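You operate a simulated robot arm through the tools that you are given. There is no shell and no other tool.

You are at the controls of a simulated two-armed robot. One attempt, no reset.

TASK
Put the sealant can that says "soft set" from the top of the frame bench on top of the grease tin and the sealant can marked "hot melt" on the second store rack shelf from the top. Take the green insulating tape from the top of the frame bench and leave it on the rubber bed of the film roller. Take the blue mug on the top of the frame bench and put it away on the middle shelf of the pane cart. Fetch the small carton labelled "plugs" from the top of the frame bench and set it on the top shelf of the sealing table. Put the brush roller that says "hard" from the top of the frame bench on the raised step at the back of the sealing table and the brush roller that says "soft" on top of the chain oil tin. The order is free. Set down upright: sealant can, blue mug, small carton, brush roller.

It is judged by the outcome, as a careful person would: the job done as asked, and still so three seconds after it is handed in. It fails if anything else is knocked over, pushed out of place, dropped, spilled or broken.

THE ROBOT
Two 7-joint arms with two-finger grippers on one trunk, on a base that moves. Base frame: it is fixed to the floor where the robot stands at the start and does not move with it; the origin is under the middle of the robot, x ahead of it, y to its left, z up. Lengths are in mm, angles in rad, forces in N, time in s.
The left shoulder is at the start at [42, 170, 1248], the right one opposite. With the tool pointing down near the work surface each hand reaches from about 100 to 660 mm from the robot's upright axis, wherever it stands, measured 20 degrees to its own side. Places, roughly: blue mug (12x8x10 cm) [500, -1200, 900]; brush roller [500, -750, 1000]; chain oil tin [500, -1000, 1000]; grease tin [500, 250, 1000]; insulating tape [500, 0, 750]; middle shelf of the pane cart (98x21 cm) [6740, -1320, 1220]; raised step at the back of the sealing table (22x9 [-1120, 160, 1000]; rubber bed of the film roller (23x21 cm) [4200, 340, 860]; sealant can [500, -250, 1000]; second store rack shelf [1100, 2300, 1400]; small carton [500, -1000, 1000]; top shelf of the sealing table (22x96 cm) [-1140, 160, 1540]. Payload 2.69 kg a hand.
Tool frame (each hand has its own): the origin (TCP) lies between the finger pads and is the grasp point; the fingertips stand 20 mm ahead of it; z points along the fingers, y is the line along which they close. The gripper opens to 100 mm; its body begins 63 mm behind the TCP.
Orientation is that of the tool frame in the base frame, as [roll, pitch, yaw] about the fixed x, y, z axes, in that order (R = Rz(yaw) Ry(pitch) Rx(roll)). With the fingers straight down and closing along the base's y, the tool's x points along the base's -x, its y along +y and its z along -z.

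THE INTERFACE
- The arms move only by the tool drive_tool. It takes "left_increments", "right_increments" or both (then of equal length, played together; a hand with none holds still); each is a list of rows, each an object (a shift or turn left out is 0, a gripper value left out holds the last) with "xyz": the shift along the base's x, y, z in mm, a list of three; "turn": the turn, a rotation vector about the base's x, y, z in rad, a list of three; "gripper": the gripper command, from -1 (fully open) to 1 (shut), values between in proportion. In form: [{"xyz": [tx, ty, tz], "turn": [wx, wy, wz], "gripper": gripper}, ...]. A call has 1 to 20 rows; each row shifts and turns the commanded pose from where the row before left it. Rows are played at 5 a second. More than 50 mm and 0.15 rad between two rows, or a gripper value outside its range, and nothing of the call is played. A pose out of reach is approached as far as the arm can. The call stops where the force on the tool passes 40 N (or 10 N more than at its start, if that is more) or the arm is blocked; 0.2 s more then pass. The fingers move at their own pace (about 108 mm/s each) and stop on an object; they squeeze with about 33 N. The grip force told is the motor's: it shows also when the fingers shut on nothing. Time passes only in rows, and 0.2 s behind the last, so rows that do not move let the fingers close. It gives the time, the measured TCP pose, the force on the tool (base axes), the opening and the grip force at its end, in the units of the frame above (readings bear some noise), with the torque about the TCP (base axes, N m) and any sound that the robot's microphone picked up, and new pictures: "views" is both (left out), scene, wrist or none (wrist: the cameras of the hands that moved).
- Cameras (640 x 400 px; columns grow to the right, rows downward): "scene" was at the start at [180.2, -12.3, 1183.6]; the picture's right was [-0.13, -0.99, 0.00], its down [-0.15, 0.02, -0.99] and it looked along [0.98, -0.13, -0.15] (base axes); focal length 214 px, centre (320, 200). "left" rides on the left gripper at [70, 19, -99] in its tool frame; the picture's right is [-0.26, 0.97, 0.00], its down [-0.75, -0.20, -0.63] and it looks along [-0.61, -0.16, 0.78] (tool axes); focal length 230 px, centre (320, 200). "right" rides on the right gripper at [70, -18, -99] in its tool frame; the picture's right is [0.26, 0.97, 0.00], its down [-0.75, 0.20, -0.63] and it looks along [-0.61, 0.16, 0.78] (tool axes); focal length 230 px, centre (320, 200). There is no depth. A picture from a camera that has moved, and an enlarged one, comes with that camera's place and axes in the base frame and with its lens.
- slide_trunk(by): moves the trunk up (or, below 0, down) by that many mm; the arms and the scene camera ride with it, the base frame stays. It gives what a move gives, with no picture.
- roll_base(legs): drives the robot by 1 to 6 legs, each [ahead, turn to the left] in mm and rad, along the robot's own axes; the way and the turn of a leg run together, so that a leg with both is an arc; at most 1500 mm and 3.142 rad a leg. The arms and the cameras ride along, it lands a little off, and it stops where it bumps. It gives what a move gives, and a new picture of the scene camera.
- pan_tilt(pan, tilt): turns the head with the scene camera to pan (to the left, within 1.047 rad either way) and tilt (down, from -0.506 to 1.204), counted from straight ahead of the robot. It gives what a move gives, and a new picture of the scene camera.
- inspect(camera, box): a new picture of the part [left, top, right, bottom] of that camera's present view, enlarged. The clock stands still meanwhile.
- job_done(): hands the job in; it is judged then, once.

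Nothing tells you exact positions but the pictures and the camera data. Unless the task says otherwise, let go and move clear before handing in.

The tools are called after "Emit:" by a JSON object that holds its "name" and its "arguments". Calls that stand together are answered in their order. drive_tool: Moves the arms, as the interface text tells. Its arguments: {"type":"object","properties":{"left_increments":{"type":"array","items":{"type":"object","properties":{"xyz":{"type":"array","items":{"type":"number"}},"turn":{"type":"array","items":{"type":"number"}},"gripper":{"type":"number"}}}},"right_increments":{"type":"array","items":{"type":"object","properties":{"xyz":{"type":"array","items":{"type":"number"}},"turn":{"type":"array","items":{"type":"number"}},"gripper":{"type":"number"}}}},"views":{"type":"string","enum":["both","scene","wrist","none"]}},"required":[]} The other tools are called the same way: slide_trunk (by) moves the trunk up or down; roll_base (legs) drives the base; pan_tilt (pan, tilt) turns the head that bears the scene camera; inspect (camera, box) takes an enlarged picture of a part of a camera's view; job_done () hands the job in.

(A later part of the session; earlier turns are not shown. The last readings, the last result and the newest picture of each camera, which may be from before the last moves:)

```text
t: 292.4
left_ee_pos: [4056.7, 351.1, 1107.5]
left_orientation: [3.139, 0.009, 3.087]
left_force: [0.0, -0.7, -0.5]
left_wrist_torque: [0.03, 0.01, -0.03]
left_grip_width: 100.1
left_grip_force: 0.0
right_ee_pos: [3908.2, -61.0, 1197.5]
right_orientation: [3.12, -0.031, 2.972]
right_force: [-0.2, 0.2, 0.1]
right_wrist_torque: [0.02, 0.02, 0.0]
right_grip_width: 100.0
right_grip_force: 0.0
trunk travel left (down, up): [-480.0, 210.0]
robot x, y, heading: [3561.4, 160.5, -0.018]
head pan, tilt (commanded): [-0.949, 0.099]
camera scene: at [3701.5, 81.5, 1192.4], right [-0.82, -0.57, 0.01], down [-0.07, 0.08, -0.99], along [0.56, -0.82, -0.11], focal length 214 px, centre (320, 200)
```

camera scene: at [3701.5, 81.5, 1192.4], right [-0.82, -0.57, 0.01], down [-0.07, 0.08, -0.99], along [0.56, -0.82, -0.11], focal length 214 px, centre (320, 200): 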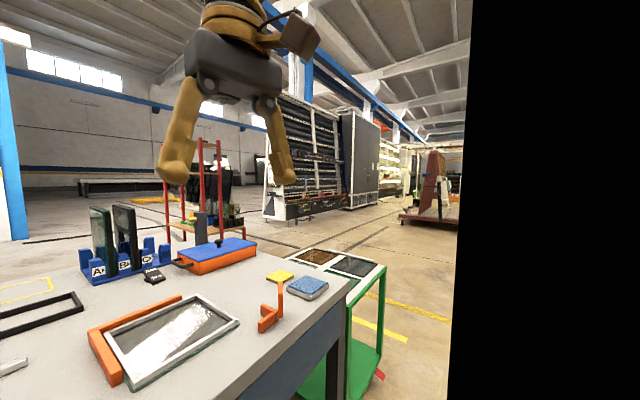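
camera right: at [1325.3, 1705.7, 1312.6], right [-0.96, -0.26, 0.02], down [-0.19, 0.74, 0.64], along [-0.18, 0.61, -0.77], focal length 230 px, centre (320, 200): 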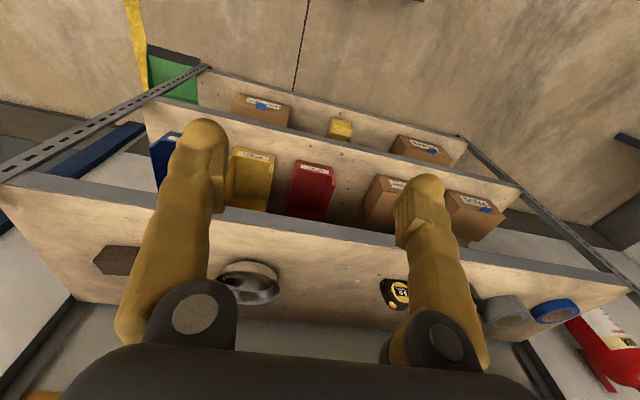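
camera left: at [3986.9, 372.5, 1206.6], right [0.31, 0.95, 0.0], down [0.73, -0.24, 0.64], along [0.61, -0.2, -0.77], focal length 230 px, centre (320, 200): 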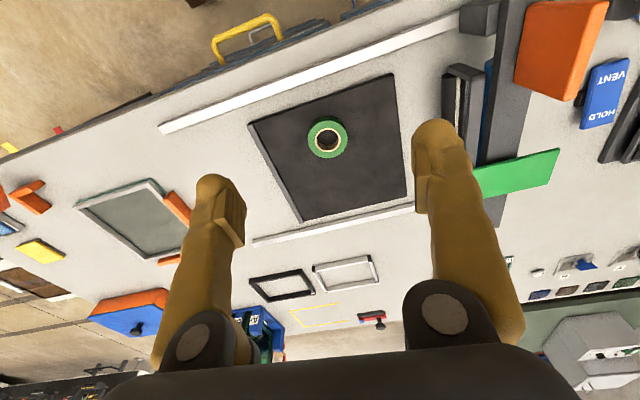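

I can make out the pane cart: the red frame with wooden shelves; its middle shelf is near z≈1210. Next I'll serve the sealing table items first, so I tuck the arms and drive back around the bench.

Emit:
{"name": "drive_tool", "arguments": {"left_increments": [{"xyz": [-2, 0, 3]}, {"xyz": [-3, 1, 6]}, {"xyz": [-6, 2, 10]}, {"xyz": [-10, 4, 15]}, {"xyz": [-12, 4, 15]}, {"xyz": [-12, 4, 15]}, {"xyz": [-12, 4, 15]}, {"xyz": [-8, 4, 12]}, {"xyz": [0, 0, 0]}], "right_increments": [{"xyz": [2, 0, 0]}, {"xyz": [3, 0, 1]}, {"xyz": [8, 0, 1]}, {"xyz": [12, 0, 1]}, {"xyz": [12, 0, 1]}, {"xyz": [12, 0, 0]}, {"xyz": [8, 0, 0]}, {"xyz": [4, 0, 0]}, {"xyz": [0, 0, 0]}], "views": "none"}}

Emit:
{"name": "roll_base", "arguments": {"legs": [[-350, 0], [0, 2.55]]}}

```text
t: 294.4
left_ee_pos: [3990.5, 373.9, 1199.8]
left_orientation: [3.141, 0.009, 3.087]
left_force: [0.1, -0.9, -0.4]
left_wrist_torque: [0.01, 0.0, -0.01]
left_grip_width: 99.7
left_grip_force: 0.2
right_ee_pos: [3971.8, -61.5, 1223.6]
right_orientation: [3.109, 0.038, 2.974]
right_force: [0.3, 0.2, -0.5]
right_wrist_torque: [-0.01, 0.01, 0.0]
right_grip_width: 100.1
right_grip_force: 0.0
trunk travel left (down, up): [-480.0, 210.0]
robot x, y, heading: [3561.0, 156.8, -0.02]
head pan, tilt (commanded): [-0.949, 0.099]
```

```text
t: 302.9
left_ee_pos: [2733.9, 237.0, 1199.6]
left_orientation: [3.14, 0.01, -0.667]
left_force: [-0.2, -0.2, -1.0]
left_wrist_torque: [0.0, 0.01, -0.03]
left_grip_width: 99.9
left_grip_force: 0.1
right_ee_pos: [2999.5, 583.9, 1222.9]
right_orientation: [3.111, 0.039, -0.781]
right_force: [0.1, 0.3, -0.9]
right_wrist_torque: [0.01, 0.04, 0.01]
right_grip_width: 99.7
right_grip_force: 0.1
trunk travel left (down, up): [-480.0, 210.0]
robot x, y, heading: [3217.8, 176.0, 2.508]
head pan, tilt (commanded): [-0.949, 0.099]
camera scene: at [3143.4, 322.9, 1192.4], right [1.0, -0.01, 0.01], down [0.01, -0.11, -0.99], along [0.01, 0.99, -0.11], focal length 214 px, centre (320, 200)
```

scene: 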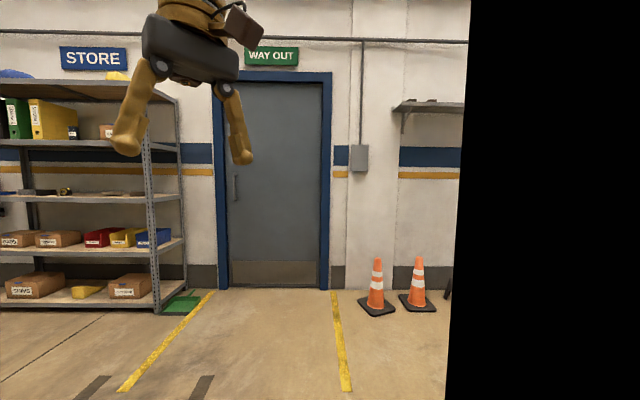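

Heading toward the aisle past the rack. I drive in legs to about [-60,1280].

Emit:
{"name": "roll_base", "arguments": {"legs": [[1400, 0], [465, 0], [0, 0.634], [1500, 0], [270, 0]]}}

```text
t: 322.6
left_ee_pos: [-494.1, 974.0, 1203.7]
left_orientation: [3.138, 0.026, -0.008]
left_force: [-0.2, -0.9, -0.1]
left_wrist_torque: [-0.01, -0.02, -0.02]
left_grip_width: 100.0
left_grip_force: 0.1
right_ee_pos: [-497.3, 1409.4, 1228.9]
right_orientation: [3.109, 0.055, -0.119]
right_force: [-0.5, 0.4, -0.2]
right_wrist_torque: [0.02, -0.03, 0.01]
right_grip_width: 99.9
right_grip_force: 0.0
trunk travel left (down, up): [-480.0, 210.0]
robot x, y, heading: [-93.0, 1223.7, -3.114]
head pan, tilt (commanded): [-0.949, 0.099]
camera scene: at [-243.4, 1292.6, 1192.3], right [0.8, 0.6, 0.01], down [0.08, -0.08, -0.99], along [-0.6, 0.79, -0.11], focal length 214 px, centre (320, 200)
```

scene: 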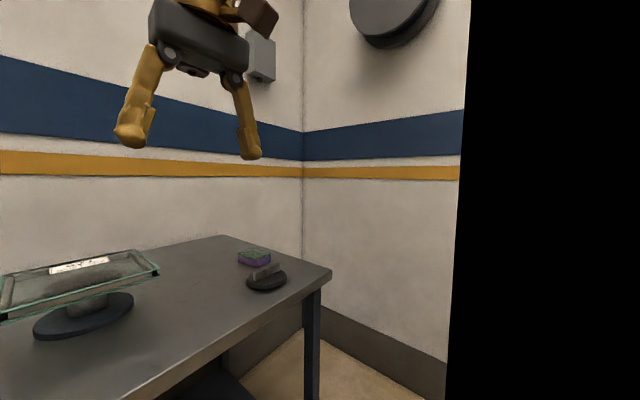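

I'm at the aisle's north end. I turn left and drive down the aisle to y≈-900, then face the bench.

Emit:
{"name": "roll_base", "arguments": {"legs": [[0, 1.543], [1060, 0], [1060, 0], [0, 1.571]]}}

Emit:
{"name": "slide_trunk", "arguments": {"by": 0}}

Emit:
{"name": "pan_tilt", "arguments": {"pan": -0.1, "tilt": 0.55}}

```text
t: 327.7
left_ee_pos: [130.5, 812.5, 1222.3]
left_orientation: [3.131, 0.075, 1.509]
left_force: [-1.2, -0.7, 0.1]
left_wrist_torque: [0.07, -0.06, 0.02]
left_grip_width: 99.8
left_grip_force: 0.1
right_ee_pos: [-305.3, 836.8, 1208.6]
right_orientation: [3.123, -0.016, 1.4]
right_force: [0.4, 0.2, -0.2]
right_wrist_torque: [0.04, -0.06, -0.02]
right_grip_width: 100.2
right_grip_force: 0.1
trunk travel left (down, up): [-480.0, 210.0]
robot x, y, heading: [-97.4, 1173.9, -1.56]
head pan, tilt (commanded): [-0.949, 0.099]
stopped in leg 2: the robot was blocked; the commanded pose is now the measured one
camera scene: at [-179.7, 1025.4, 1191.9], right [-0.59, 0.81, 0.01], down [0.08, 0.08, -0.99], along [-0.8, -0.58, -0.11], focal length 214 px, centre (320, 200)
```

scene: 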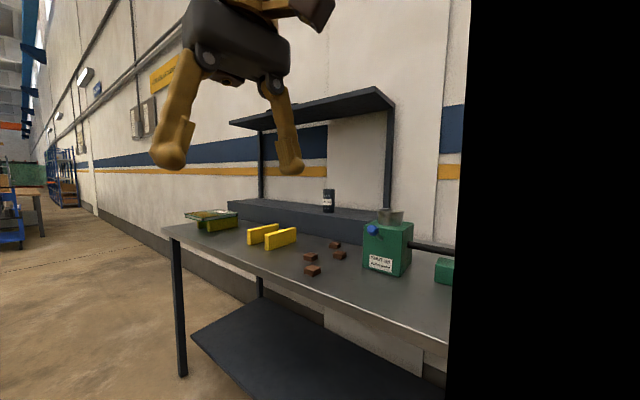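

```text
t: 328.2
left_ee_pos: [131.4, 814.9, 1222.4]
left_orientation: [3.132, 0.074, 1.51]
left_force: [0.1, 0.0, 1.2]
left_wrist_torque: [0.04, -0.02, -0.03]
left_grip_width: 100.1
left_grip_force: 0.0
right_ee_pos: [-303.4, 840.3, 1209.8]
right_orientation: [3.124, -0.013, 1.4]
right_force: [-0.9, -0.3, -0.2]
right_wrist_torque: [0.01, -0.01, 0.02]
right_grip_width: 100.2
right_grip_force: 0.0
trunk travel left (down, up): [-480.0, 210.0]
robot x, y, heading: [-100.7, 1171.0, -1.56]
head pan, tilt (commanded): [-0.949, 0.099]
```

```text
t: 329.4
left_ee_pos: [133.6, 816.6, 1223.0]
left_orientation: [3.131, 0.077, 1.508]
left_force: [-0.9, -0.3, 1.1]
left_wrist_torque: [-0.01, 0.02, -0.03]
left_grip_width: 100.0
left_grip_force: 0.0
right_ee_pos: [-303.2, 841.5, 1210.4]
right_orientation: [3.124, -0.013, 1.401]
right_force: [-0.7, -0.1, -0.3]
right_wrist_torque: [0.0, 0.01, -0.02]
right_grip_width: 99.8
right_grip_force: 0.1
trunk travel left (down, up): [-480.0, 210.0]
robot x, y, heading: [-101.7, 1171.3, -1.558]
head pan, tilt (commanded): [-0.099, 0.55]
camera scene: at [-111.4, 994.0, 1150.2], right [-1.0, 0.09, 0.0], down [0.05, 0.53, -0.84], along [-0.08, -0.84, -0.54], focal length 214 px, centre (320, 200)
```

scene: 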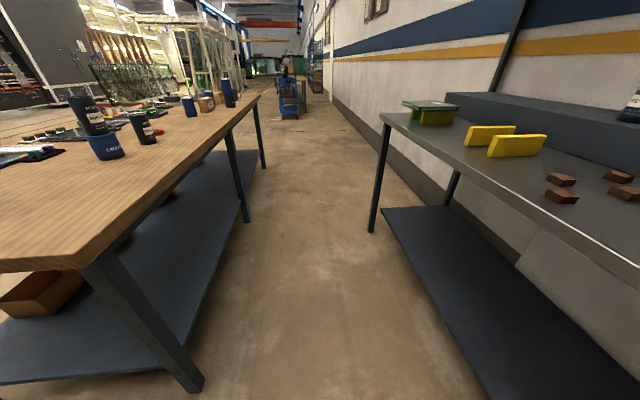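

The way ahead looks clear; the hands drooped inward again. I push the hands forward gently and retry driving.

Emit:
{"name": "drive_tool", "arguments": {"left_increments": [{"xyz": [0, -2, 0]}, {"xyz": [0, -4, 0]}, {"xyz": [0, -8, -2], "turn": [0.015, 0, 0]}, {"xyz": [0, -14, -3], "turn": [0.02, 0, 0]}, {"xyz": [0, -16, -3], "turn": [0.02, 0, 0]}, {"xyz": [0, -16, -3], "turn": [0.015, 0, 0]}, {"xyz": [0, -10, -3]}, {"xyz": [0, -5, 0]}, {"xyz": [0, 0, 0]}], "right_increments": [{"xyz": [0, -2, 0]}, {"xyz": [0, -4, 0]}, {"xyz": [0, -8, 0]}, {"xyz": [0, -14, 0]}, {"xyz": [0, -16, 0]}, {"xyz": [0, -16, 0]}, {"xyz": [0, -14, 0]}, {"xyz": [0, -6, 0]}, {"xyz": [0, 0, 0]}], "views": "none"}}

Emit:
{"name": "roll_base", "arguments": {"legs": [[1030, 0], [1030, 0]]}}

```text
t: 331.4
left_ee_pos: [132.6, 740.7, 1208.2]
left_orientation: [3.136, 0.008, 1.509]
left_force: [0.6, 0.6, -0.3]
left_wrist_torque: [0.03, -0.01, 0.01]
left_grip_width: 100.0
left_grip_force: 0.1
right_ee_pos: [-304.3, 758.7, 1230.1]
right_orientation: [3.111, 0.054, 1.402]
right_force: [0.2, -0.1, -1.1]
right_wrist_torque: [0.03, 0.05, 0.0]
right_grip_width: 99.8
right_grip_force: 0.1
trunk travel left (down, up): [-480.0, 210.0]
robot x, y, heading: [-99.9, 1171.3, -1.562]
head pan, tilt (commanded): [-0.099, 0.55]
```

```text
t: 341.5
left_ee_pos: [160.9, -1297.0, 1208.9]
left_orientation: [3.136, 0.005, 1.516]
left_force: [-0.5, -0.7, 0.4]
left_wrist_torque: [0.01, 0.03, -0.02]
left_grip_width: 99.8
left_grip_force: 0.1
right_ee_pos: [-276.4, -1282.0, 1229.7]
right_orientation: [3.113, 0.053, 1.409]
right_force: [0.1, 0.3, 0.6]
right_wrist_torque: [0.02, 0.0, -0.01]
right_grip_width: 100.0
right_grip_force: 0.0
trunk travel left (down, up): [-480.0, 210.0]
robot x, y, heading: [-76.9, -870.2, -1.553]
head pan, tilt (commanded): [-0.099, 0.55]
camera scene: at [-85.1, -1045.7, 1150.1], right [-1.0, 0.08, 0.0], down [0.04, 0.54, -0.84], along [-0.07, -0.84, -0.54], focal length 214 px, centre (320, 200)
```

scene: 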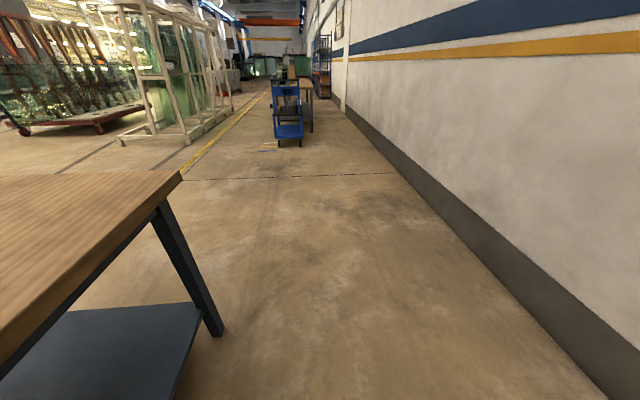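

Now at y≈-870. I turn to face the bench and close in.

Emit:
{"name": "roll_base", "arguments": {"legs": [[0, 1.553], [85, 0]]}}

Emit:
{"name": "slide_trunk", "arguments": {"by": 0}}

Emit:
{"name": "slide_trunk", "arguments": {"by": 0}}

Emit:
{"name": "slide_trunk", "arguments": {"by": 0}}

Emit:
{"name": "pan_tilt", "arguments": {"pan": -0.25, "tilt": 0.6}}

Emit:
{"name": "inspect", "arguments": {"camera": "scene", "box": [200, 90, 520, 290]}}

```text
t: 346.5
left_ee_pos: [417.1, -627.4, 1217.3]
left_orientation: [3.138, 0.028, 3.087]
left_force: [-0.2, 0.2, -0.5]
left_wrist_torque: [-0.09, -0.02, -0.03]
left_grip_width: 100.0
left_grip_force: 0.0
right_ee_pos: [400.0, -1063.2, 1238.4]
right_orientation: [3.109, 0.076, 2.975]
right_force: [0.4, -0.2, 0.6]
right_wrist_torque: [-0.06, 0.03, 0.02]
right_grip_width: 99.9
right_grip_force: 0.0
trunk travel left (down, up): [-480.0, 210.0]
robot x, y, heading: [10.8, -866.1, 0.009]
head pan, tilt (commanded): [-0.099, 0.55]
camera scene: at [172.5, -873.1, 1152.2], right [-0.09, -1.0, 0.0], down [-0.52, 0.05, -0.85], along [0.85, -0.08, -0.53], focal length 214 px, centre (320, 200)
```

scene: 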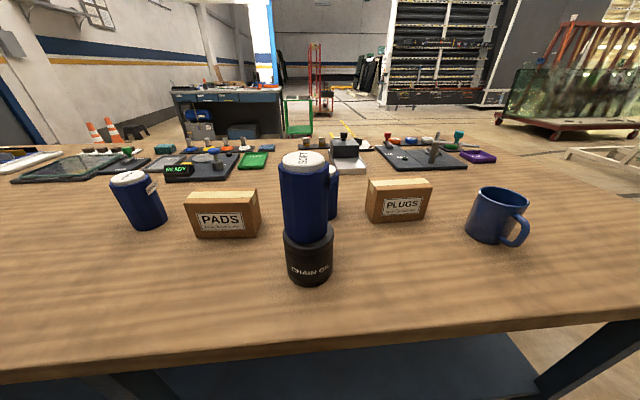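

```text
t: 347.0
left_ee_pos: [408.2, -627.0, 1221.2]
left_orientation: [3.137, 0.037, 3.085]
left_force: [-0.7, 0.4, 0.5]
left_wrist_torque: [-0.02, -0.04, -0.02]
left_grip_width: 99.9
left_grip_force: 0.2
right_ee_pos: [390.9, -1063.4, 1236.4]
right_orientation: [3.108, 0.071, 2.978]
right_force: [-0.3, 0.0, 0.3]
right_wrist_torque: [-0.02, -0.07, -0.02]
right_grip_width: 99.9
right_grip_force: 0.0
trunk travel left (down, up): [-480.0, 210.0]
robot x, y, heading: [10.6, -865.9, 0.009]
head pan, tilt (commanded): [-0.099, 0.55]
```

```text
t: 347.5
left_ee_pos: [411.5, -628.0, 1218.7]
left_orientation: [3.136, 0.033, 3.086]
left_force: [0.2, 0.0, -0.1]
left_wrist_torque: [-0.04, -0.01, -0.04]
left_grip_width: 99.9
left_grip_force: 0.1
right_ee_pos: [395.4, -1064.0, 1235.8]
right_orientation: [3.112, 0.066, 2.979]
right_force: [-0.2, 0.8, -0.2]
right_wrist_torque: [-0.02, -0.03, -0.02]
right_grip_width: 99.8
right_grip_force: 0.0
trunk travel left (down, up): [-480.0, 210.0]
robot x, y, heading: [9.2, -863.7, 0.006]
head pan, tilt (commanded): [-0.099, 0.55]
```

```text
t: 348.0
left_ee_pos: [411.6, -626.8, 1218.4]
left_orientation: [3.137, 0.032, 3.086]
left_force: [-1.2, 0.5, -0.6]
left_wrist_torque: [0.0, 0.04, -0.02]
left_grip_width: 99.8
left_grip_force: 0.1
right_ee_pos: [394.5, -1064.2, 1234.7]
right_orientation: [3.11, 0.066, 2.978]
right_force: [-0.7, 0.2, 0.1]
right_wrist_torque: [0.02, -0.01, -0.03]
right_grip_width: 100.0
right_grip_force: 0.0
trunk travel left (down, up): [-480.0, 210.0]
robot x, y, heading: [10.0, -866.8, 0.009]
head pan, tilt (commanded): [-0.099, 0.55]
```

```text
t: 348.7
left_ee_pos: [412.1, -626.7, 1218.8]
left_orientation: [3.135, 0.033, 3.085]
left_force: [-0.8, -1.2, -0.1]
left_wrist_torque: [0.0, -0.04, 0.01]
left_grip_width: 100.1
left_grip_force: 0.1
right_ee_pos: [395.8, -1063.7, 1234.7]
right_orientation: [3.111, 0.066, 2.977]
right_force: [-0.8, -0.8, -0.5]
right_wrist_torque: [0.0, 0.02, -0.04]
right_grip_width: 99.9
right_grip_force: 0.1
trunk travel left (down, up): [-480.0, 210.0]
robot x, y, heading: [12.7, -864.0, 0.009]
head pan, tilt (commanded): [-0.25, 0.6]
camera scene: at [182.5, -886.6, 1145.7], right [-0.24, -0.97, 0.0], down [-0.56, 0.13, -0.82], along [0.79, -0.19, -0.58], focal length 214 px, centre (320, 200)
```

scene: 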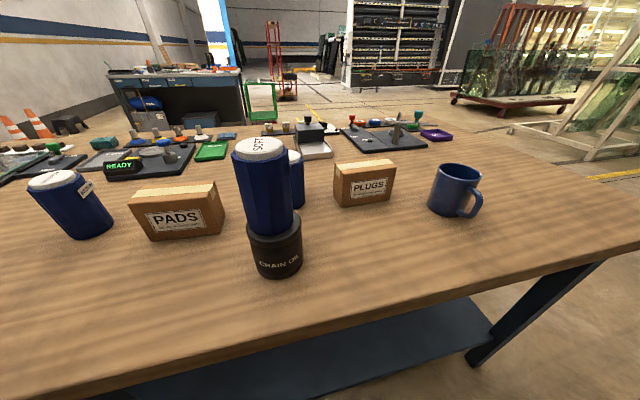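

```text
2.00 times, centred on (360, 190) of scene
camera zoom: at [182.5, -886.6, 1145.7], right [-0.24, -0.97, 0.0], down [-0.56, 0.13, -0.82], along [0.79, -0.19, -0.58], focal length 429 px, centre (240, 220)
```

zoom: 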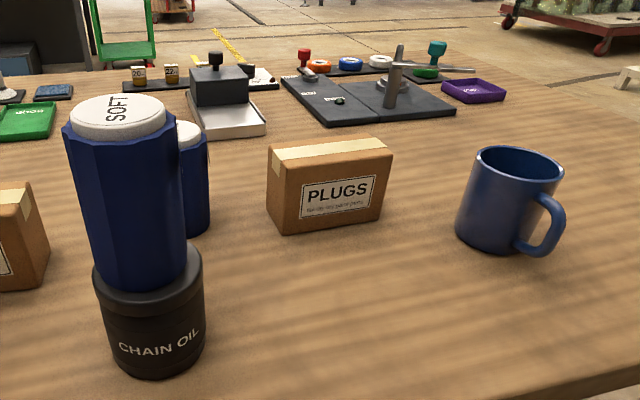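

I see the PLUGS carton (about 126 mm long in y, front face at x≈538) and the mug. I bring the right hand above the carton, rotating so the fingers will close across its thickness.

Emit:
{"name": "drive_tool", "arguments": {"right_increments": [{"xyz": [2, 0, -2], "turn": [-0.005, 0.0175, 0]}, {"xyz": [4, 0, -5], "turn": [-0.005, 0.0175, 0]}, {"xyz": [10, -1, -10], "turn": [-0.005, 0.0175, 0]}, {"xyz": [15, -1, -12], "turn": [-0.005, 0.0175, 0]}, {"xyz": [15, -1, -12], "turn": [0, 0, -0.134]}, {"xyz": [15, -2, -12], "turn": [0, 0, -0.134]}, {"xyz": [15, -2, -12], "turn": [0, 0, -0.134]}, {"xyz": [15, -2, -12], "turn": [0, 0, -0.134]}, {"xyz": [15, -2, -12], "turn": [0, 0, -0.134]}, {"xyz": [15, -2, -12], "turn": [0, 0, -0.134]}, {"xyz": [15, -2, -12], "turn": [0, 0, -0.134]}, {"xyz": [15, -2, -12], "turn": [0, 0, -0.134]}, {"xyz": [15, 0, -10], "turn": [0, 0, -0.134]}, {"xyz": [5, 0, -5], "turn": [0, 0, -0.134]}, {"xyz": [0, 0, 0]}]}}

```text
t: 351.9
left_ee_pos: [411.8, -628.3, 1219.2]
left_orientation: [3.134, 0.03, 3.084]
left_force: [0.7, 0.2, 0.4]
left_wrist_torque: [0.01, -0.01, -0.01]
left_grip_width: 99.8
left_grip_force: 0.0
right_ee_pos: [566.8, -1081.1, 1100.4]
right_orientation: [-3.141, 0.015, 1.635]
right_force: [0.2, 0.8, 0.2]
right_wrist_torque: [0.01, 0.01, 0.0]
right_grip_width: 99.9
right_grip_force: 0.1
trunk travel left (down, up): [-480.0, 210.0]
robot x, y, heading: [10.6, -864.4, 0.011]
head pan, tilt (commanded): [-0.25, 0.6]
camera scene: at [182.7, -886.7, 1145.7], right [-0.24, -0.97, 0.0], down [-0.56, 0.13, -0.82], along [0.79, -0.19, -0.58], focal length 214 px, centre (320, 200)
camera right: at [542.4, -1009.8, 1196.9], right [0.95, 0.32, 0.0], down [0.25, -0.73, 0.64], along [0.2, -0.61, -0.77], focal length 230 px, centre (320, 200)
```

scene: 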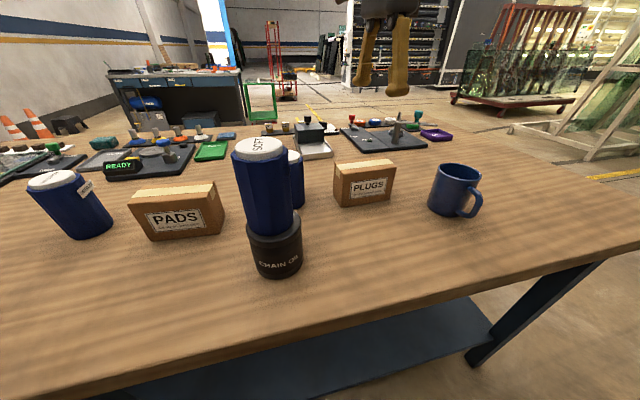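
right: 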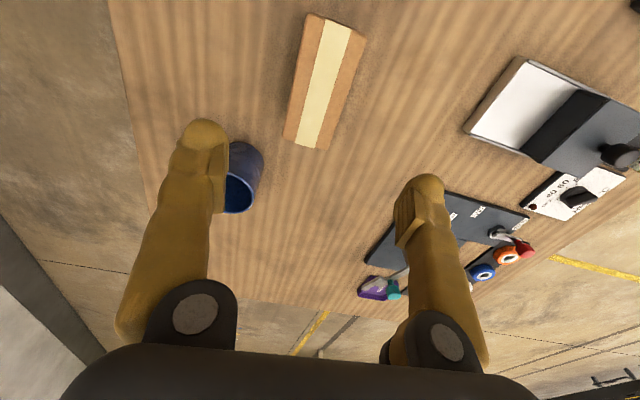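

Centre of carton top ≈[563,-1074], about 55 mm thick, with the fingers correctly aligned. I descend to grasp it.

Emit:
{"name": "drive_tool", "arguments": {"right_increments": [{"xyz": [-1, 1, -3]}, {"xyz": [-1, 2, -8]}, {"xyz": [-2, 4, -16]}, {"xyz": [0, 0, -25]}, {"xyz": [0, 0, -25]}, {"xyz": [0, 0, -25]}, {"xyz": [0, 0, -25]}, {"xyz": [0, 0, -20]}, {"xyz": [0, 0, 0]}]}}

```text
t: 353.9
left_ee_pos: [413.1, -627.5, 1219.1]
left_orientation: [3.135, 0.032, 3.086]
left_force: [0.2, 0.1, -1.0]
left_wrist_torque: [0.0, 0.0, -0.02]
left_grip_width: 100.0
left_grip_force: 0.1
right_ee_pos: [561.9, -1073.4, 953.3]
right_orientation: [3.139, 0.016, 1.638]
right_force: [0.0, 0.3, -0.5]
right_wrist_torque: [0.04, -0.01, 0.03]
right_grip_width: 100.2
right_grip_force: 0.0
trunk travel left (down, up): [-480.0, 210.0]
robot x, y, heading: [11.5, -868.1, 0.013]
head pan, tilt (commanded): [-0.25, 0.6]
camera scene: at [182.5, -886.5, 1145.8], right [-0.24, -0.97, 0.0], down [-0.56, 0.13, -0.82], along [0.79, -0.2, -0.58], focal length 214 px, centre (320, 200)
camera right: at [538.4, -1003.0, 1050.6], right [0.95, 0.32, 0.0], down [0.25, -0.72, 0.64], along [0.2, -0.61, -0.77], focal length 230 px, centre (320, 200)
```

scene: 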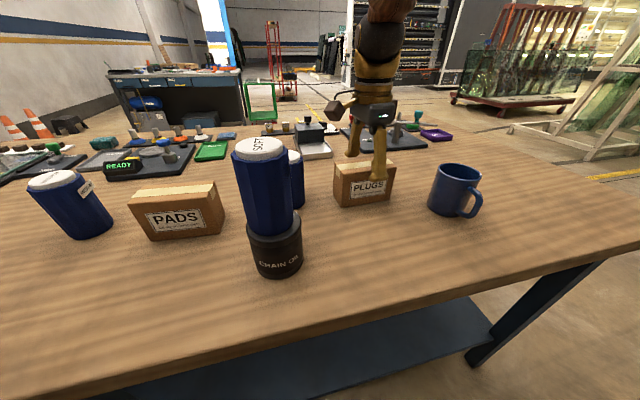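
right: 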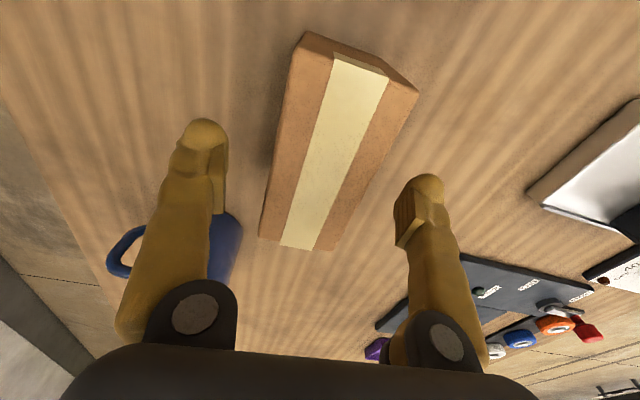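

Carton top is at z≈930. I lower to z≈897 and close the fingers.

Emit:
{"name": "drive_tool", "arguments": {"right_increments": [{"xyz": [0, -1, -5]}, {"xyz": [0, -1, -12]}, {"xyz": [0, -1, -16]}, {"xyz": [0, 0, -14]}, {"xyz": [0, 0, -9]}, {"xyz": [0, 0, 0]}, {"gripper": 0.0}, {"gripper": 1}, {"gripper": 1}, {"gripper": 1}], "views": "wrist"}}

```text
t: 356.1
left_ee_pos: [412.3, -627.2, 1219.7]
left_orientation: [3.135, 0.031, 3.086]
left_force: [-0.1, -0.1, 0.5]
left_wrist_torque: [0.0, 0.02, 0.02]
left_grip_width: 100.1
left_grip_force: 0.1
right_ee_pos: [563.9, -1076.0, 896.3]
right_orientation: [3.141, 0.018, 1.638]
right_force: [-0.9, -0.3, -0.8]
right_wrist_torque: [-0.03, 0.07, -0.03]
right_grip_width: 57.5
right_grip_force: 33.0
trunk travel left (down, up): [-480.0, 210.0]
robot x, y, heading: [7.1, -871.1, 0.01]
head pan, tilt (commanded): [-0.25, 0.6]
camera right: at [539.9, -1005.0, 993.1], right [0.95, 0.32, 0.0], down [0.25, -0.72, 0.64], along [0.2, -0.61, -0.77], focal length 230 px, centre (320, 200)
```

right: 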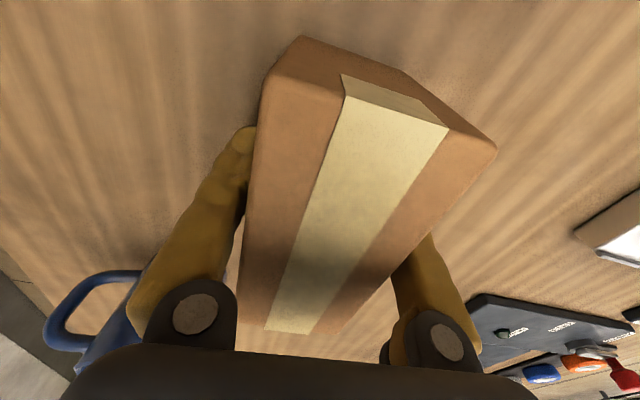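

Gripped (57.5 mm). I lift slightly, rotate the carton 86° so its length points away from me, and set it down again for a forward regrasp.

Emit:
{"name": "drive_tool", "arguments": {"right_increments": [{"xyz": [0, 0, 4]}, {"xyz": [0, 0, 8]}, {"xyz": [0, 0, 14]}, {"xyz": [0, 0, 16], "turn": [0, 0, 0.06]}, {"xyz": [0, 0, 8], "turn": [0, 0, 0.12]}, {"turn": [0, 0, 0.14]}, {"turn": [0, 0, 0.14]}, {"turn": [0, 0, 0.14]}, {"turn": [0, 0, 0.14]}, {"turn": [0, 0, 0.14]}, {"turn": [0, 0, 0.14]}, {"turn": [0, 0, 0.14]}, {"turn": [0, 0, 0.14]}, {"turn": [0, 0, 0.14]}, {"turn": [0, 0, 0.06]}, {"xyz": [0, 0, 0]}]}}

```text
t: 359.5
left_ee_pos: [412.1, -627.9, 1218.7]
left_orientation: [3.135, 0.032, 3.086]
left_force: [1.2, -1.4, 0.1]
left_wrist_torque: [0.02, 0.0, 0.01]
left_grip_width: 99.8
left_grip_force: 0.1
right_ee_pos: [563.2, -1077.2, 945.1]
right_orientation: [3.137, 0.016, 3.14]
right_force: [0.1, 0.1, -2.4]
right_wrist_torque: [-0.01, 0.0, 0.0]
right_grip_width: 57.1
right_grip_force: 33.2
trunk travel left (down, up): [-480.0, 210.0]
robot x, y, heading: [8.6, -867.5, 0.012]
head pan, tilt (commanded): [-0.25, 0.6]
camera scene: at [182.9, -886.6, 1145.7], right [-0.24, -0.97, 0.0], down [-0.56, 0.13, -0.82], along [0.79, -0.19, -0.58], focal length 214 px, centre (320, 200)
camera right: at [490.9, -1095.1, 1043.0], right [-0.26, 0.97, 0.0], down [0.74, 0.2, 0.64], along [0.62, 0.16, -0.77], focal length 230 px, centre (320, 200)
```

scene: 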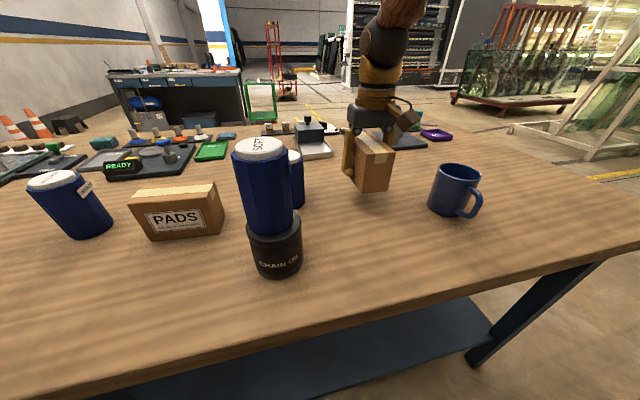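
right: 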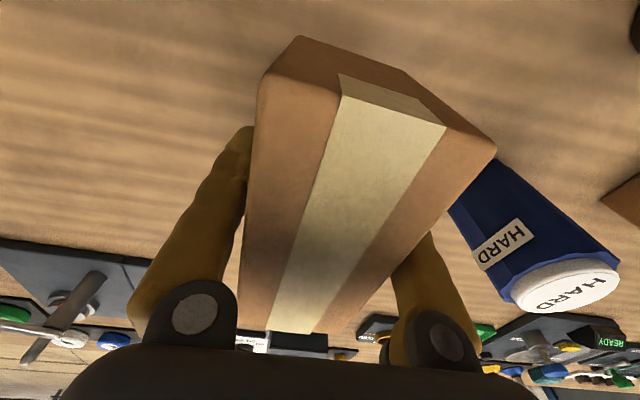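

Rotated cleanly. I set it back down on the bench.

Emit:
{"name": "drive_tool", "arguments": {"right_increments": [{"xyz": [0, 0, -4], "turn": [0, 0.004, 0]}, {"xyz": [0, 0, -8], "turn": [0, 0.004, 0]}, {"xyz": [0, 0, -12], "turn": [0, 0.004, 0]}, {"xyz": [0, 0, -12], "turn": [0, 0.004, 0]}, {"xyz": [0, 0, -6]}, {"xyz": [0, 0, -4]}, {"xyz": [0, 0, 0]}], "views": "none"}}

Emit:
{"name": "drive_tool", "arguments": {"right_increments": [{"xyz": [0, 0, -2]}, {"xyz": [0, 0, 0]}], "views": "none"}}

```text
t: 361.1
left_ee_pos: [412.7, -627.1, 1219.5]
left_orientation: [3.135, 0.03, 3.086]
left_force: [0.2, 0.5, -0.2]
left_wrist_torque: [0.01, 0.0, 0.02]
left_grip_width: 100.0
left_grip_force: 0.1
right_ee_pos: [562.1, -1076.8, 900.9]
right_orientation: [3.139, 0.0, 3.138]
right_force: [0.9, -0.3, -2.8]
right_wrist_torque: [-0.04, -0.02, 0.01]
right_grip_width: 57.3
right_grip_force: 33.4
trunk travel left (down, up): [-480.0, 210.0]
robot x, y, heading: [5.5, -869.0, 0.011]
head pan, tilt (commanded): [-0.25, 0.6]
```

```text
t: 361.7
left_ee_pos: [412.6, -626.4, 1219.1]
left_orientation: [3.132, 0.032, 3.086]
left_force: [-0.1, -0.5, 0.1]
left_wrist_torque: [0.03, 0.01, 0.03]
left_grip_width: 100.1
left_grip_force: 0.1
right_ee_pos: [561.3, -1077.9, 899.0]
right_orientation: [3.139, -0.002, 3.137]
right_force: [-0.1, 0.0, -3.0]
right_wrist_torque: [0.0, 0.01, 0.01]
right_grip_width: 57.1
right_grip_force: 33.1
trunk travel left (down, up): [-480.0, 210.0]
robot x, y, heading: [6.3, -865.0, 0.01]
head pan, tilt (commanded): [-0.25, 0.6]
```

Emit:
{"name": "drive_tool", "arguments": {"right_increments": [{"xyz": [0, 0, -2], "turn": [0, -0.008, 0]}, {"xyz": [0, 0, -1], "turn": [0, -0.007, 0]}, {"xyz": [0, 0, 0]}], "views": "none"}}

Emit:
{"name": "drive_tool", "arguments": {"right_increments": [{"xyz": [0, 0, -2]}, {"xyz": [0, 0, 0]}], "views": "none"}}

```text
t: 362.5
left_ee_pos: [411.1, -627.0, 1219.3]
left_orientation: [3.138, 0.033, 3.086]
left_force: [-0.6, -0.3, -0.5]
left_wrist_torque: [-0.03, -0.02, 0.0]
left_grip_width: 100.0
left_grip_force: 0.0
right_ee_pos: [562.7, -1077.4, 897.1]
right_orientation: [3.14, 0.013, 3.137]
right_force: [-2.6, 0.0, 3.8]
right_wrist_torque: [-0.18, -0.26, -0.11]
right_grip_width: 57.0
right_grip_force: 32.8
trunk travel left (down, up): [-480.0, 210.0]
robot x, y, heading: [6.7, -862.8, 0.013]
head pan, tilt (commanded): [-0.25, 0.6]
```

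```text
t: 363.1
left_ee_pos: [408.9, -627.1, 1220.5]
left_orientation: [3.136, 0.033, 3.087]
left_force: [-0.1, 0.1, 0.1]
left_wrist_torque: [0.03, 0.01, -0.02]
left_grip_width: 100.3
left_grip_force: 0.1
right_ee_pos: [562.5, -1077.5, 896.1]
right_orientation: [3.139, 0.017, 3.135]
right_force: [-2.8, -4.5, 27.6]
right_wrist_torque: [-0.21, 0.72, -0.26]
right_grip_width: 57.1
right_grip_force: 33.1
trunk travel left (down, up): [-480.0, 210.0]
robot x, y, heading: [8.7, -867.5, 0.015]
head pan, tilt (commanded): [-0.25, 0.6]
```

Carton is seated. I release it, lift, and swing the hand to a forward-pointing (≈30° below horizontal) pre-grasp.

Emit:
{"name": "drive_tool", "arguments": {"right_increments": [{"xyz": [0, 0, 1], "gripper": -0.3}, {"gripper": -0.6}, {"gripper": -1}, {"gripper": -1}, {"xyz": [0, 0, 4]}, {"xyz": [0, 0, 10]}, {"xyz": [0, 0, 20]}, {"xyz": [0, 0, 25]}, {"xyz": [0, 0, 30]}, {"xyz": [0, 0, 25]}, {"xyz": [0, 0, 0]}], "views": "wrist"}}

Emit:
{"name": "drive_tool", "arguments": {"right_increments": [{"xyz": [-5, 0, 0], "turn": [0, -0.05, 0]}, {"xyz": [-12, 0, -3], "turn": [0, -0.12, 0]}, {"xyz": [-14, 0, -7], "turn": [0, -0.13, 0]}, {"xyz": [-14, 0, -7], "turn": [0, -0.13, 0]}, {"xyz": [-14, 0, -7], "turn": [0, -0.13, 0]}, {"xyz": [-14, 0, -7], "turn": [0, -0.13, 0]}, {"xyz": [-14, 0, -7], "turn": [0, -0.13, 0]}, {"xyz": [-14, 0, -7], "turn": [0, -0.13, 0]}, {"xyz": [-12, 0, -6], "turn": [0, -0.1, 0]}, {"xyz": [0, 0, 0]}]}}

```text
t: 365.5
left_ee_pos: [411.5, -627.7, 1219.1]
left_orientation: [3.135, 0.032, 3.085]
left_force: [0.6, -0.6, 0.3]
left_wrist_torque: [-0.01, 0.03, -0.02]
left_grip_width: 100.0
left_grip_force: 0.2
right_ee_pos: [563.7, -1077.1, 1008.4]
right_orientation: [3.138, 0.012, 3.138]
right_force: [-0.3, 0.1, -0.8]
right_wrist_torque: [-0.03, 0.0, 0.0]
right_grip_width: 99.8
right_grip_force: 0.2
trunk travel left (down, up): [-480.0, 210.0]
robot x, y, heading: [7.1, -868.6, 0.01]
head pan, tilt (commanded): [-0.25, 0.6]
camera right: at [491.8, -1095.0, 1106.3], right [-0.25, 0.97, 0.0], down [0.74, 0.2, 0.64], along [0.62, 0.16, -0.77], focal length 230 px, centre (320, 200)
```

right: 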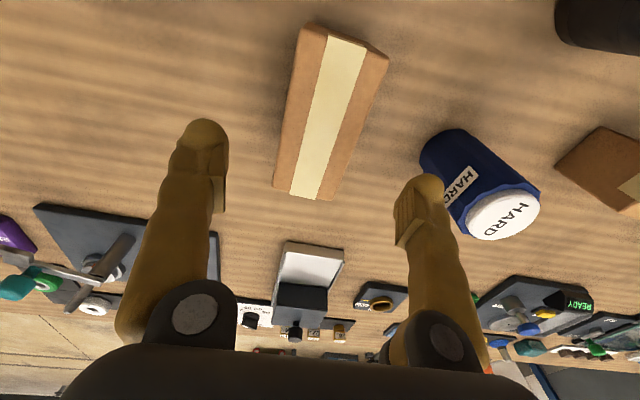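

```text
t: 367.7
left_ee_pos: [412.3, -628.1, 1219.5]
left_orientation: [3.134, 0.032, 3.084]
left_force: [-0.4, 0.6, 0.4]
left_wrist_torque: [-0.01, 0.02, -0.01]
left_grip_width: 100.0
left_grip_force: 0.1
right_ee_pos: [449.3, -1077.2, 958.7]
right_orientation: [3.132, 1.063, 3.135]
right_force: [0.2, -0.3, -0.8]
right_wrist_torque: [0.04, -0.05, 0.0]
right_grip_width: 100.0
right_grip_force: 0.2
trunk travel left (down, up): [-480.0, 210.0]
robot x, y, heading: [7.6, -869.3, 0.007]
head pan, tilt (commanded): [-0.25, 0.6]
camera scene: at [182.5, -886.5, 1145.8], right [-0.24, -0.97, 0.0], down [-0.56, 0.13, -0.82], along [0.79, -0.19, -0.58], focal length 214 px, centre (320, 200)
camera right: at [327.7, -1094.8, 944.8], right [-0.13, 0.97, -0.22], down [-0.19, 0.2, 0.96], along [0.97, 0.16, 0.16], focal length 230 px, centre (320, 200)
```

scene: 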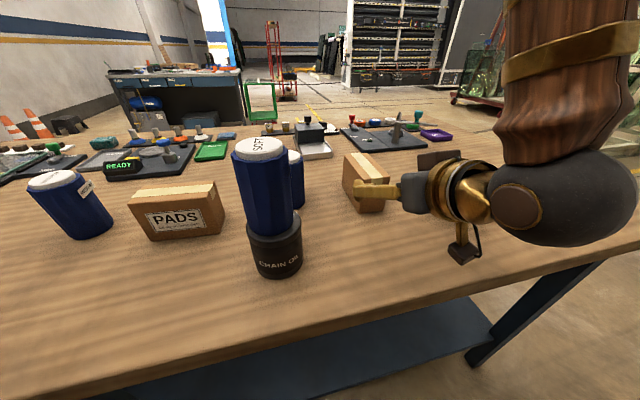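
right: 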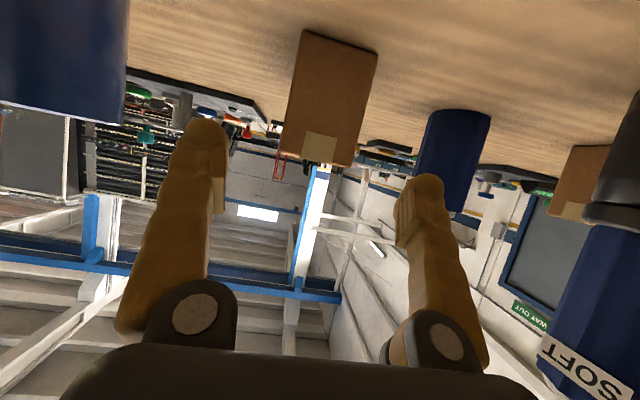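

The hand is lined up with the carton's end. I advance along the finger direction to the grasp point.

Emit:
{"name": "drive_tool", "arguments": {"right_increments": [{"xyz": [0, 0, -3]}, {"xyz": [4, 0, -6]}, {"xyz": [12, 1, -7]}, {"xyz": [18, 0, -10]}, {"xyz": [18, 0, -10]}, {"xyz": [16, 0, -9]}, {"xyz": [10, 0, -5]}, {"xyz": [0, 0, 0]}]}}

```text
t: 369.5
left_ee_pos: [412.0, -627.8, 1218.8]
left_orientation: [3.134, 0.031, 3.086]
left_force: [-0.1, 0.0, -0.2]
left_wrist_torque: [0.0, 0.03, 0.02]
left_grip_width: 100.0
left_grip_force: 0.0
right_ee_pos: [526.5, -1074.1, 908.2]
right_orientation: [3.134, 1.064, 3.136]
right_force: [-0.2, -0.1, 0.3]
right_wrist_torque: [0.01, 0.05, 0.01]
right_grip_width: 100.2
right_grip_force: 0.0
trunk travel left (down, up): [-480.0, 210.0]
robot x, y, heading: [5.5, -866.9, 0.006]
head pan, tilt (commanded): [-0.25, 0.6]
camera scene: at [182.6, -886.6, 1145.7], right [-0.24, -0.97, 0.0], down [-0.56, 0.13, -0.82], along [0.79, -0.2, -0.58], focal length 214 px, centre (320, 200)
camera right: at [405.8, -1092.4, 894.5], right [-0.13, 0.97, -0.22], down [-0.19, 0.2, 0.96], along [0.97, 0.16, 0.15], focal length 230 px, centre (320, 200)
```

scene: 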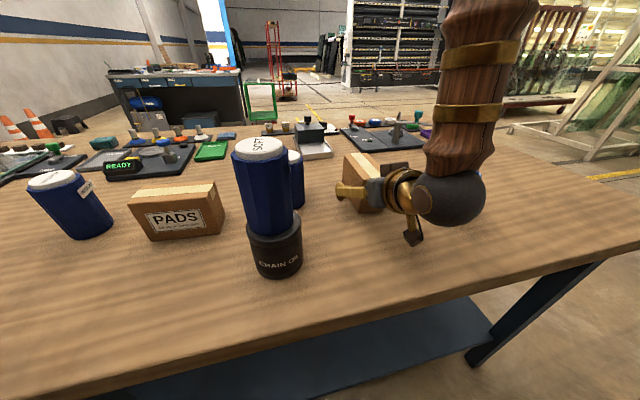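
right: 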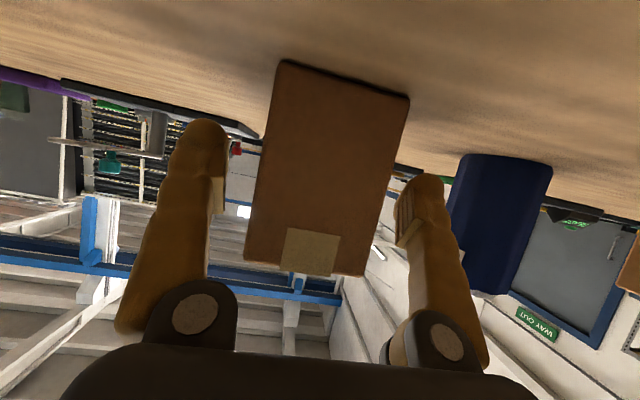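

Emit:
{"name": "drive_tool", "arguments": {"right_increments": [{"gripper": 0.2}, {"gripper": 1}, {"gripper": 1}, {"gripper": 1}], "views": "none"}}

Emit:
{"name": "drive_tool", "arguments": {"right_increments": [{"xyz": [0, 0, 3]}, {"xyz": [0, 0, 6]}, {"xyz": [0, -1, 10]}, {"xyz": [0, -2, 15]}, {"xyz": [0, -3, 20]}, {"xyz": [0, -3, 20]}, {"xyz": [0, -3, 20]}, {"xyz": [0, -3, 20]}, {"xyz": [0, -3, 20]}, {"xyz": [0, -3, 20]}, {"xyz": [0, -3, 20]}, {"xyz": [0, -3, 20]}, {"xyz": [0, 0, 10]}, {"xyz": [0, 0, 0]}]}}

```text
t: 370.5
left_ee_pos: [412.6, -627.4, 1218.1]
left_orientation: [3.134, 0.03, 3.086]
left_force: [0.6, -0.1, -0.1]
left_wrist_torque: [-0.02, 0.02, 0.03]
left_grip_width: 99.8
left_grip_force: 0.0
right_ee_pos: [526.8, -1075.3, 908.3]
right_orientation: [3.133, 1.064, 3.133]
right_force: [-0.3, -0.4, -0.2]
right_wrist_torque: [-0.08, -0.04, -0.04]
right_grip_width: 57.0
right_grip_force: 33.4
trunk travel left (down, up): [-480.0, 210.0]
robot x, y, heading: [8.0, -866.4, 0.012]
head pan, tilt (commanded): [-0.25, 0.6]
```

```text
t: 373.5
left_ee_pos: [411.3, -628.6, 1218.3]
left_orientation: [3.134, 0.033, 3.086]
left_force: [0.3, 0.5, -0.9]
left_wrist_torque: [0.01, 0.01, 0.03]
left_grip_width: 100.0
left_grip_force: 0.0
right_ee_pos: [528.5, -1104.7, 1112.9]
right_orientation: [3.13, 1.063, 3.132]
right_force: [0.2, -0.4, -2.3]
right_wrist_torque: [0.01, 0.07, 0.03]
right_grip_width: 57.0
right_grip_force: 33.6
trunk travel left (down, up): [-480.0, 210.0]
robot x, y, heading: [10.4, -865.0, 0.006]
head pan, tilt (commanded): [-0.25, 0.6]
camera scene: at [182.8, -886.7, 1145.7], right [-0.24, -0.97, 0.0], down [-0.56, 0.13, -0.82], along [0.79, -0.19, -0.58], focal length 214 px, centre (320, 200)
camera right: at [406.7, -1121.6, 1099.0], right [-0.13, 0.97, -0.22], down [-0.19, 0.2, 0.96], along [0.97, 0.16, 0.15], focal length 230 px, centre (320, 200)
```

scene: 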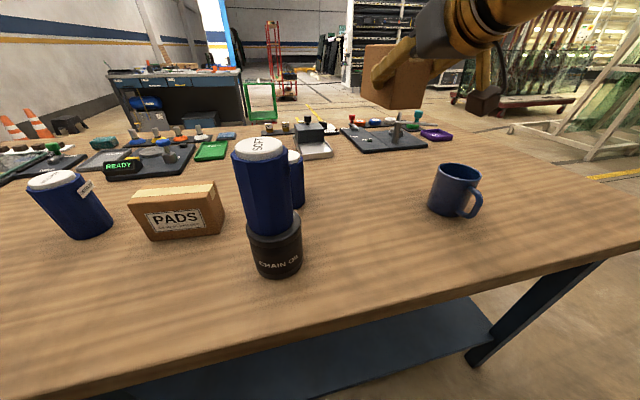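
right: 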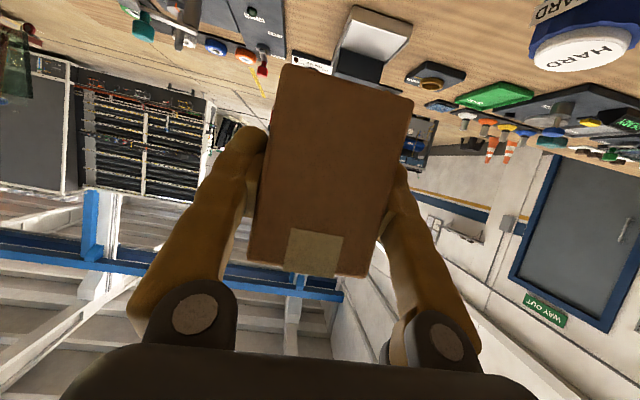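

The carton is securely held, ready for the shelf. I raise it further and pull it in a little before moving the base right to fetch the HARD roller with the left hand.

Emit:
{"name": "drive_tool", "arguments": {"right_increments": [{"xyz": [-2, 0, 3]}, {"xyz": [-4, 0, 6]}, {"xyz": [-8, 0, 12]}, {"xyz": [-10, 0, 15]}, {"xyz": [-10, 0, 15]}, {"xyz": [-8, 0, 12]}, {"xyz": [-4, 0, 6]}, {"xyz": [0, 0, 0]}], "views": "none"}}

Emit:
{"name": "roll_base", "arguments": {"legs": [[-110, 0], [0, -1.577], [285, 0], [0, 1.571]]}}

Emit:
{"name": "slide_trunk", "arguments": {"by": 0}}

Emit:
{"name": "slide_trunk", "arguments": {"by": 0}}

```text
t: 375.3
left_ee_pos: [412.0, -628.1, 1219.0]
left_orientation: [3.134, 0.031, 3.086]
left_force: [-0.2, 0.4, -0.1]
left_wrist_torque: [-0.01, -0.03, -0.02]
left_grip_width: 99.9
left_grip_force: 0.0
right_ee_pos: [481.7, -1103.0, 1179.6]
right_orientation: [3.13, 1.063, 3.134]
right_force: [0.1, -0.3, -1.3]
right_wrist_torque: [0.01, 0.13, -0.03]
right_grip_width: 57.0
right_grip_force: 33.5
trunk travel left (down, up): [-480.0, 210.0]
robot x, y, heading: [13.6, -865.4, 0.009]
head pan, tilt (commanded): [-0.25, 0.6]
```

```text
t: 386.0
left_ee_pos: [301.3, -910.3, 1218.7]
left_orientation: [3.136, 0.03, 3.095]
left_force: [-0.1, -0.1, 0.0]
left_wrist_torque: [0.01, 0.0, 0.01]
left_grip_width: 99.8
left_grip_force: 0.0
right_ee_pos: [376.4, -1384.4, 1180.3]
right_orientation: [3.133, 1.063, -3.139]
right_force: [0.4, -0.9, -2.5]
right_wrist_torque: [-0.01, 0.1, 0.02]
right_grip_width: 56.9
right_grip_force: 32.7
trunk travel left (down, up): [-480.0, 210.0]
robot x, y, heading: [-101.9, -1161.1, 0.023]
head pan, tilt (commanded): [-0.25, 0.6]
camera scene: at [74.6, -1179.6, 1145.7], right [-0.23, -0.97, 0.0], down [-0.56, 0.13, -0.82], along [0.79, -0.19, -0.58], focal length 214 px, centre (320, 200)
```

scene: 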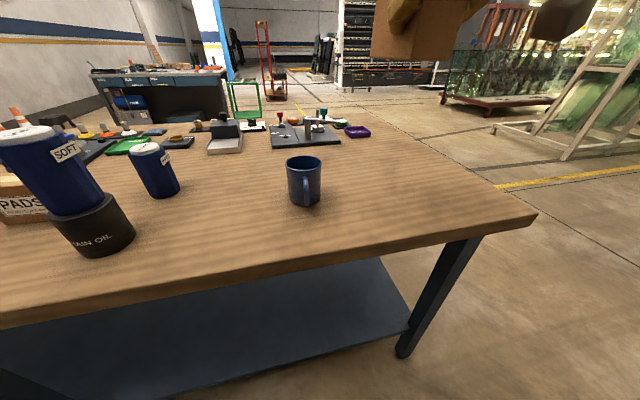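

```text
t: 386.5
left_ee_pos: [285.2, -911.2, 1224.5]
left_orientation: [3.132, 0.045, 3.095]
left_force: [-0.3, -0.3, -0.2]
left_wrist_torque: [0.0, 0.05, 0.0]
left_grip_width: 100.2
left_grip_force: 0.1
right_ee_pos: [366.9, -1386.5, 1190.8]
right_orientation: [3.126, 1.097, 3.139]
right_force: [0.0, 0.1, -2.4]
right_wrist_torque: [0.04, 0.07, 0.02]
right_grip_width: 57.2
right_grip_force: 32.5
trunk travel left (down, up): [-480.0, 210.0]
robot x, y, heading: [-98.4, -1160.8, 0.025]
head pan, tilt (commanded): [-0.25, 0.6]
```

```text
t: 387.0
left_ee_pos: [284.5, -908.9, 1224.7]
left_orientation: [3.133, 0.048, 3.094]
left_force: [0.4, -0.2, 0.6]
left_wrist_torque: [0.02, 0.0, 0.02]
left_grip_width: 99.7
left_grip_force: 0.1
right_ee_pos: [365.2, -1384.2, 1194.1]
right_orientation: [3.13, 1.1, 3.141]
right_force: [0.7, -0.1, -2.3]
right_wrist_torque: [-0.01, 0.06, -0.03]
right_grip_width: 57.3
right_grip_force: 32.6
trunk travel left (down, up): [-480.0, 210.0]
robot x, y, heading: [-103.2, -1156.9, 0.022]
head pan, tilt (commanded): [-0.25, 0.6]
```

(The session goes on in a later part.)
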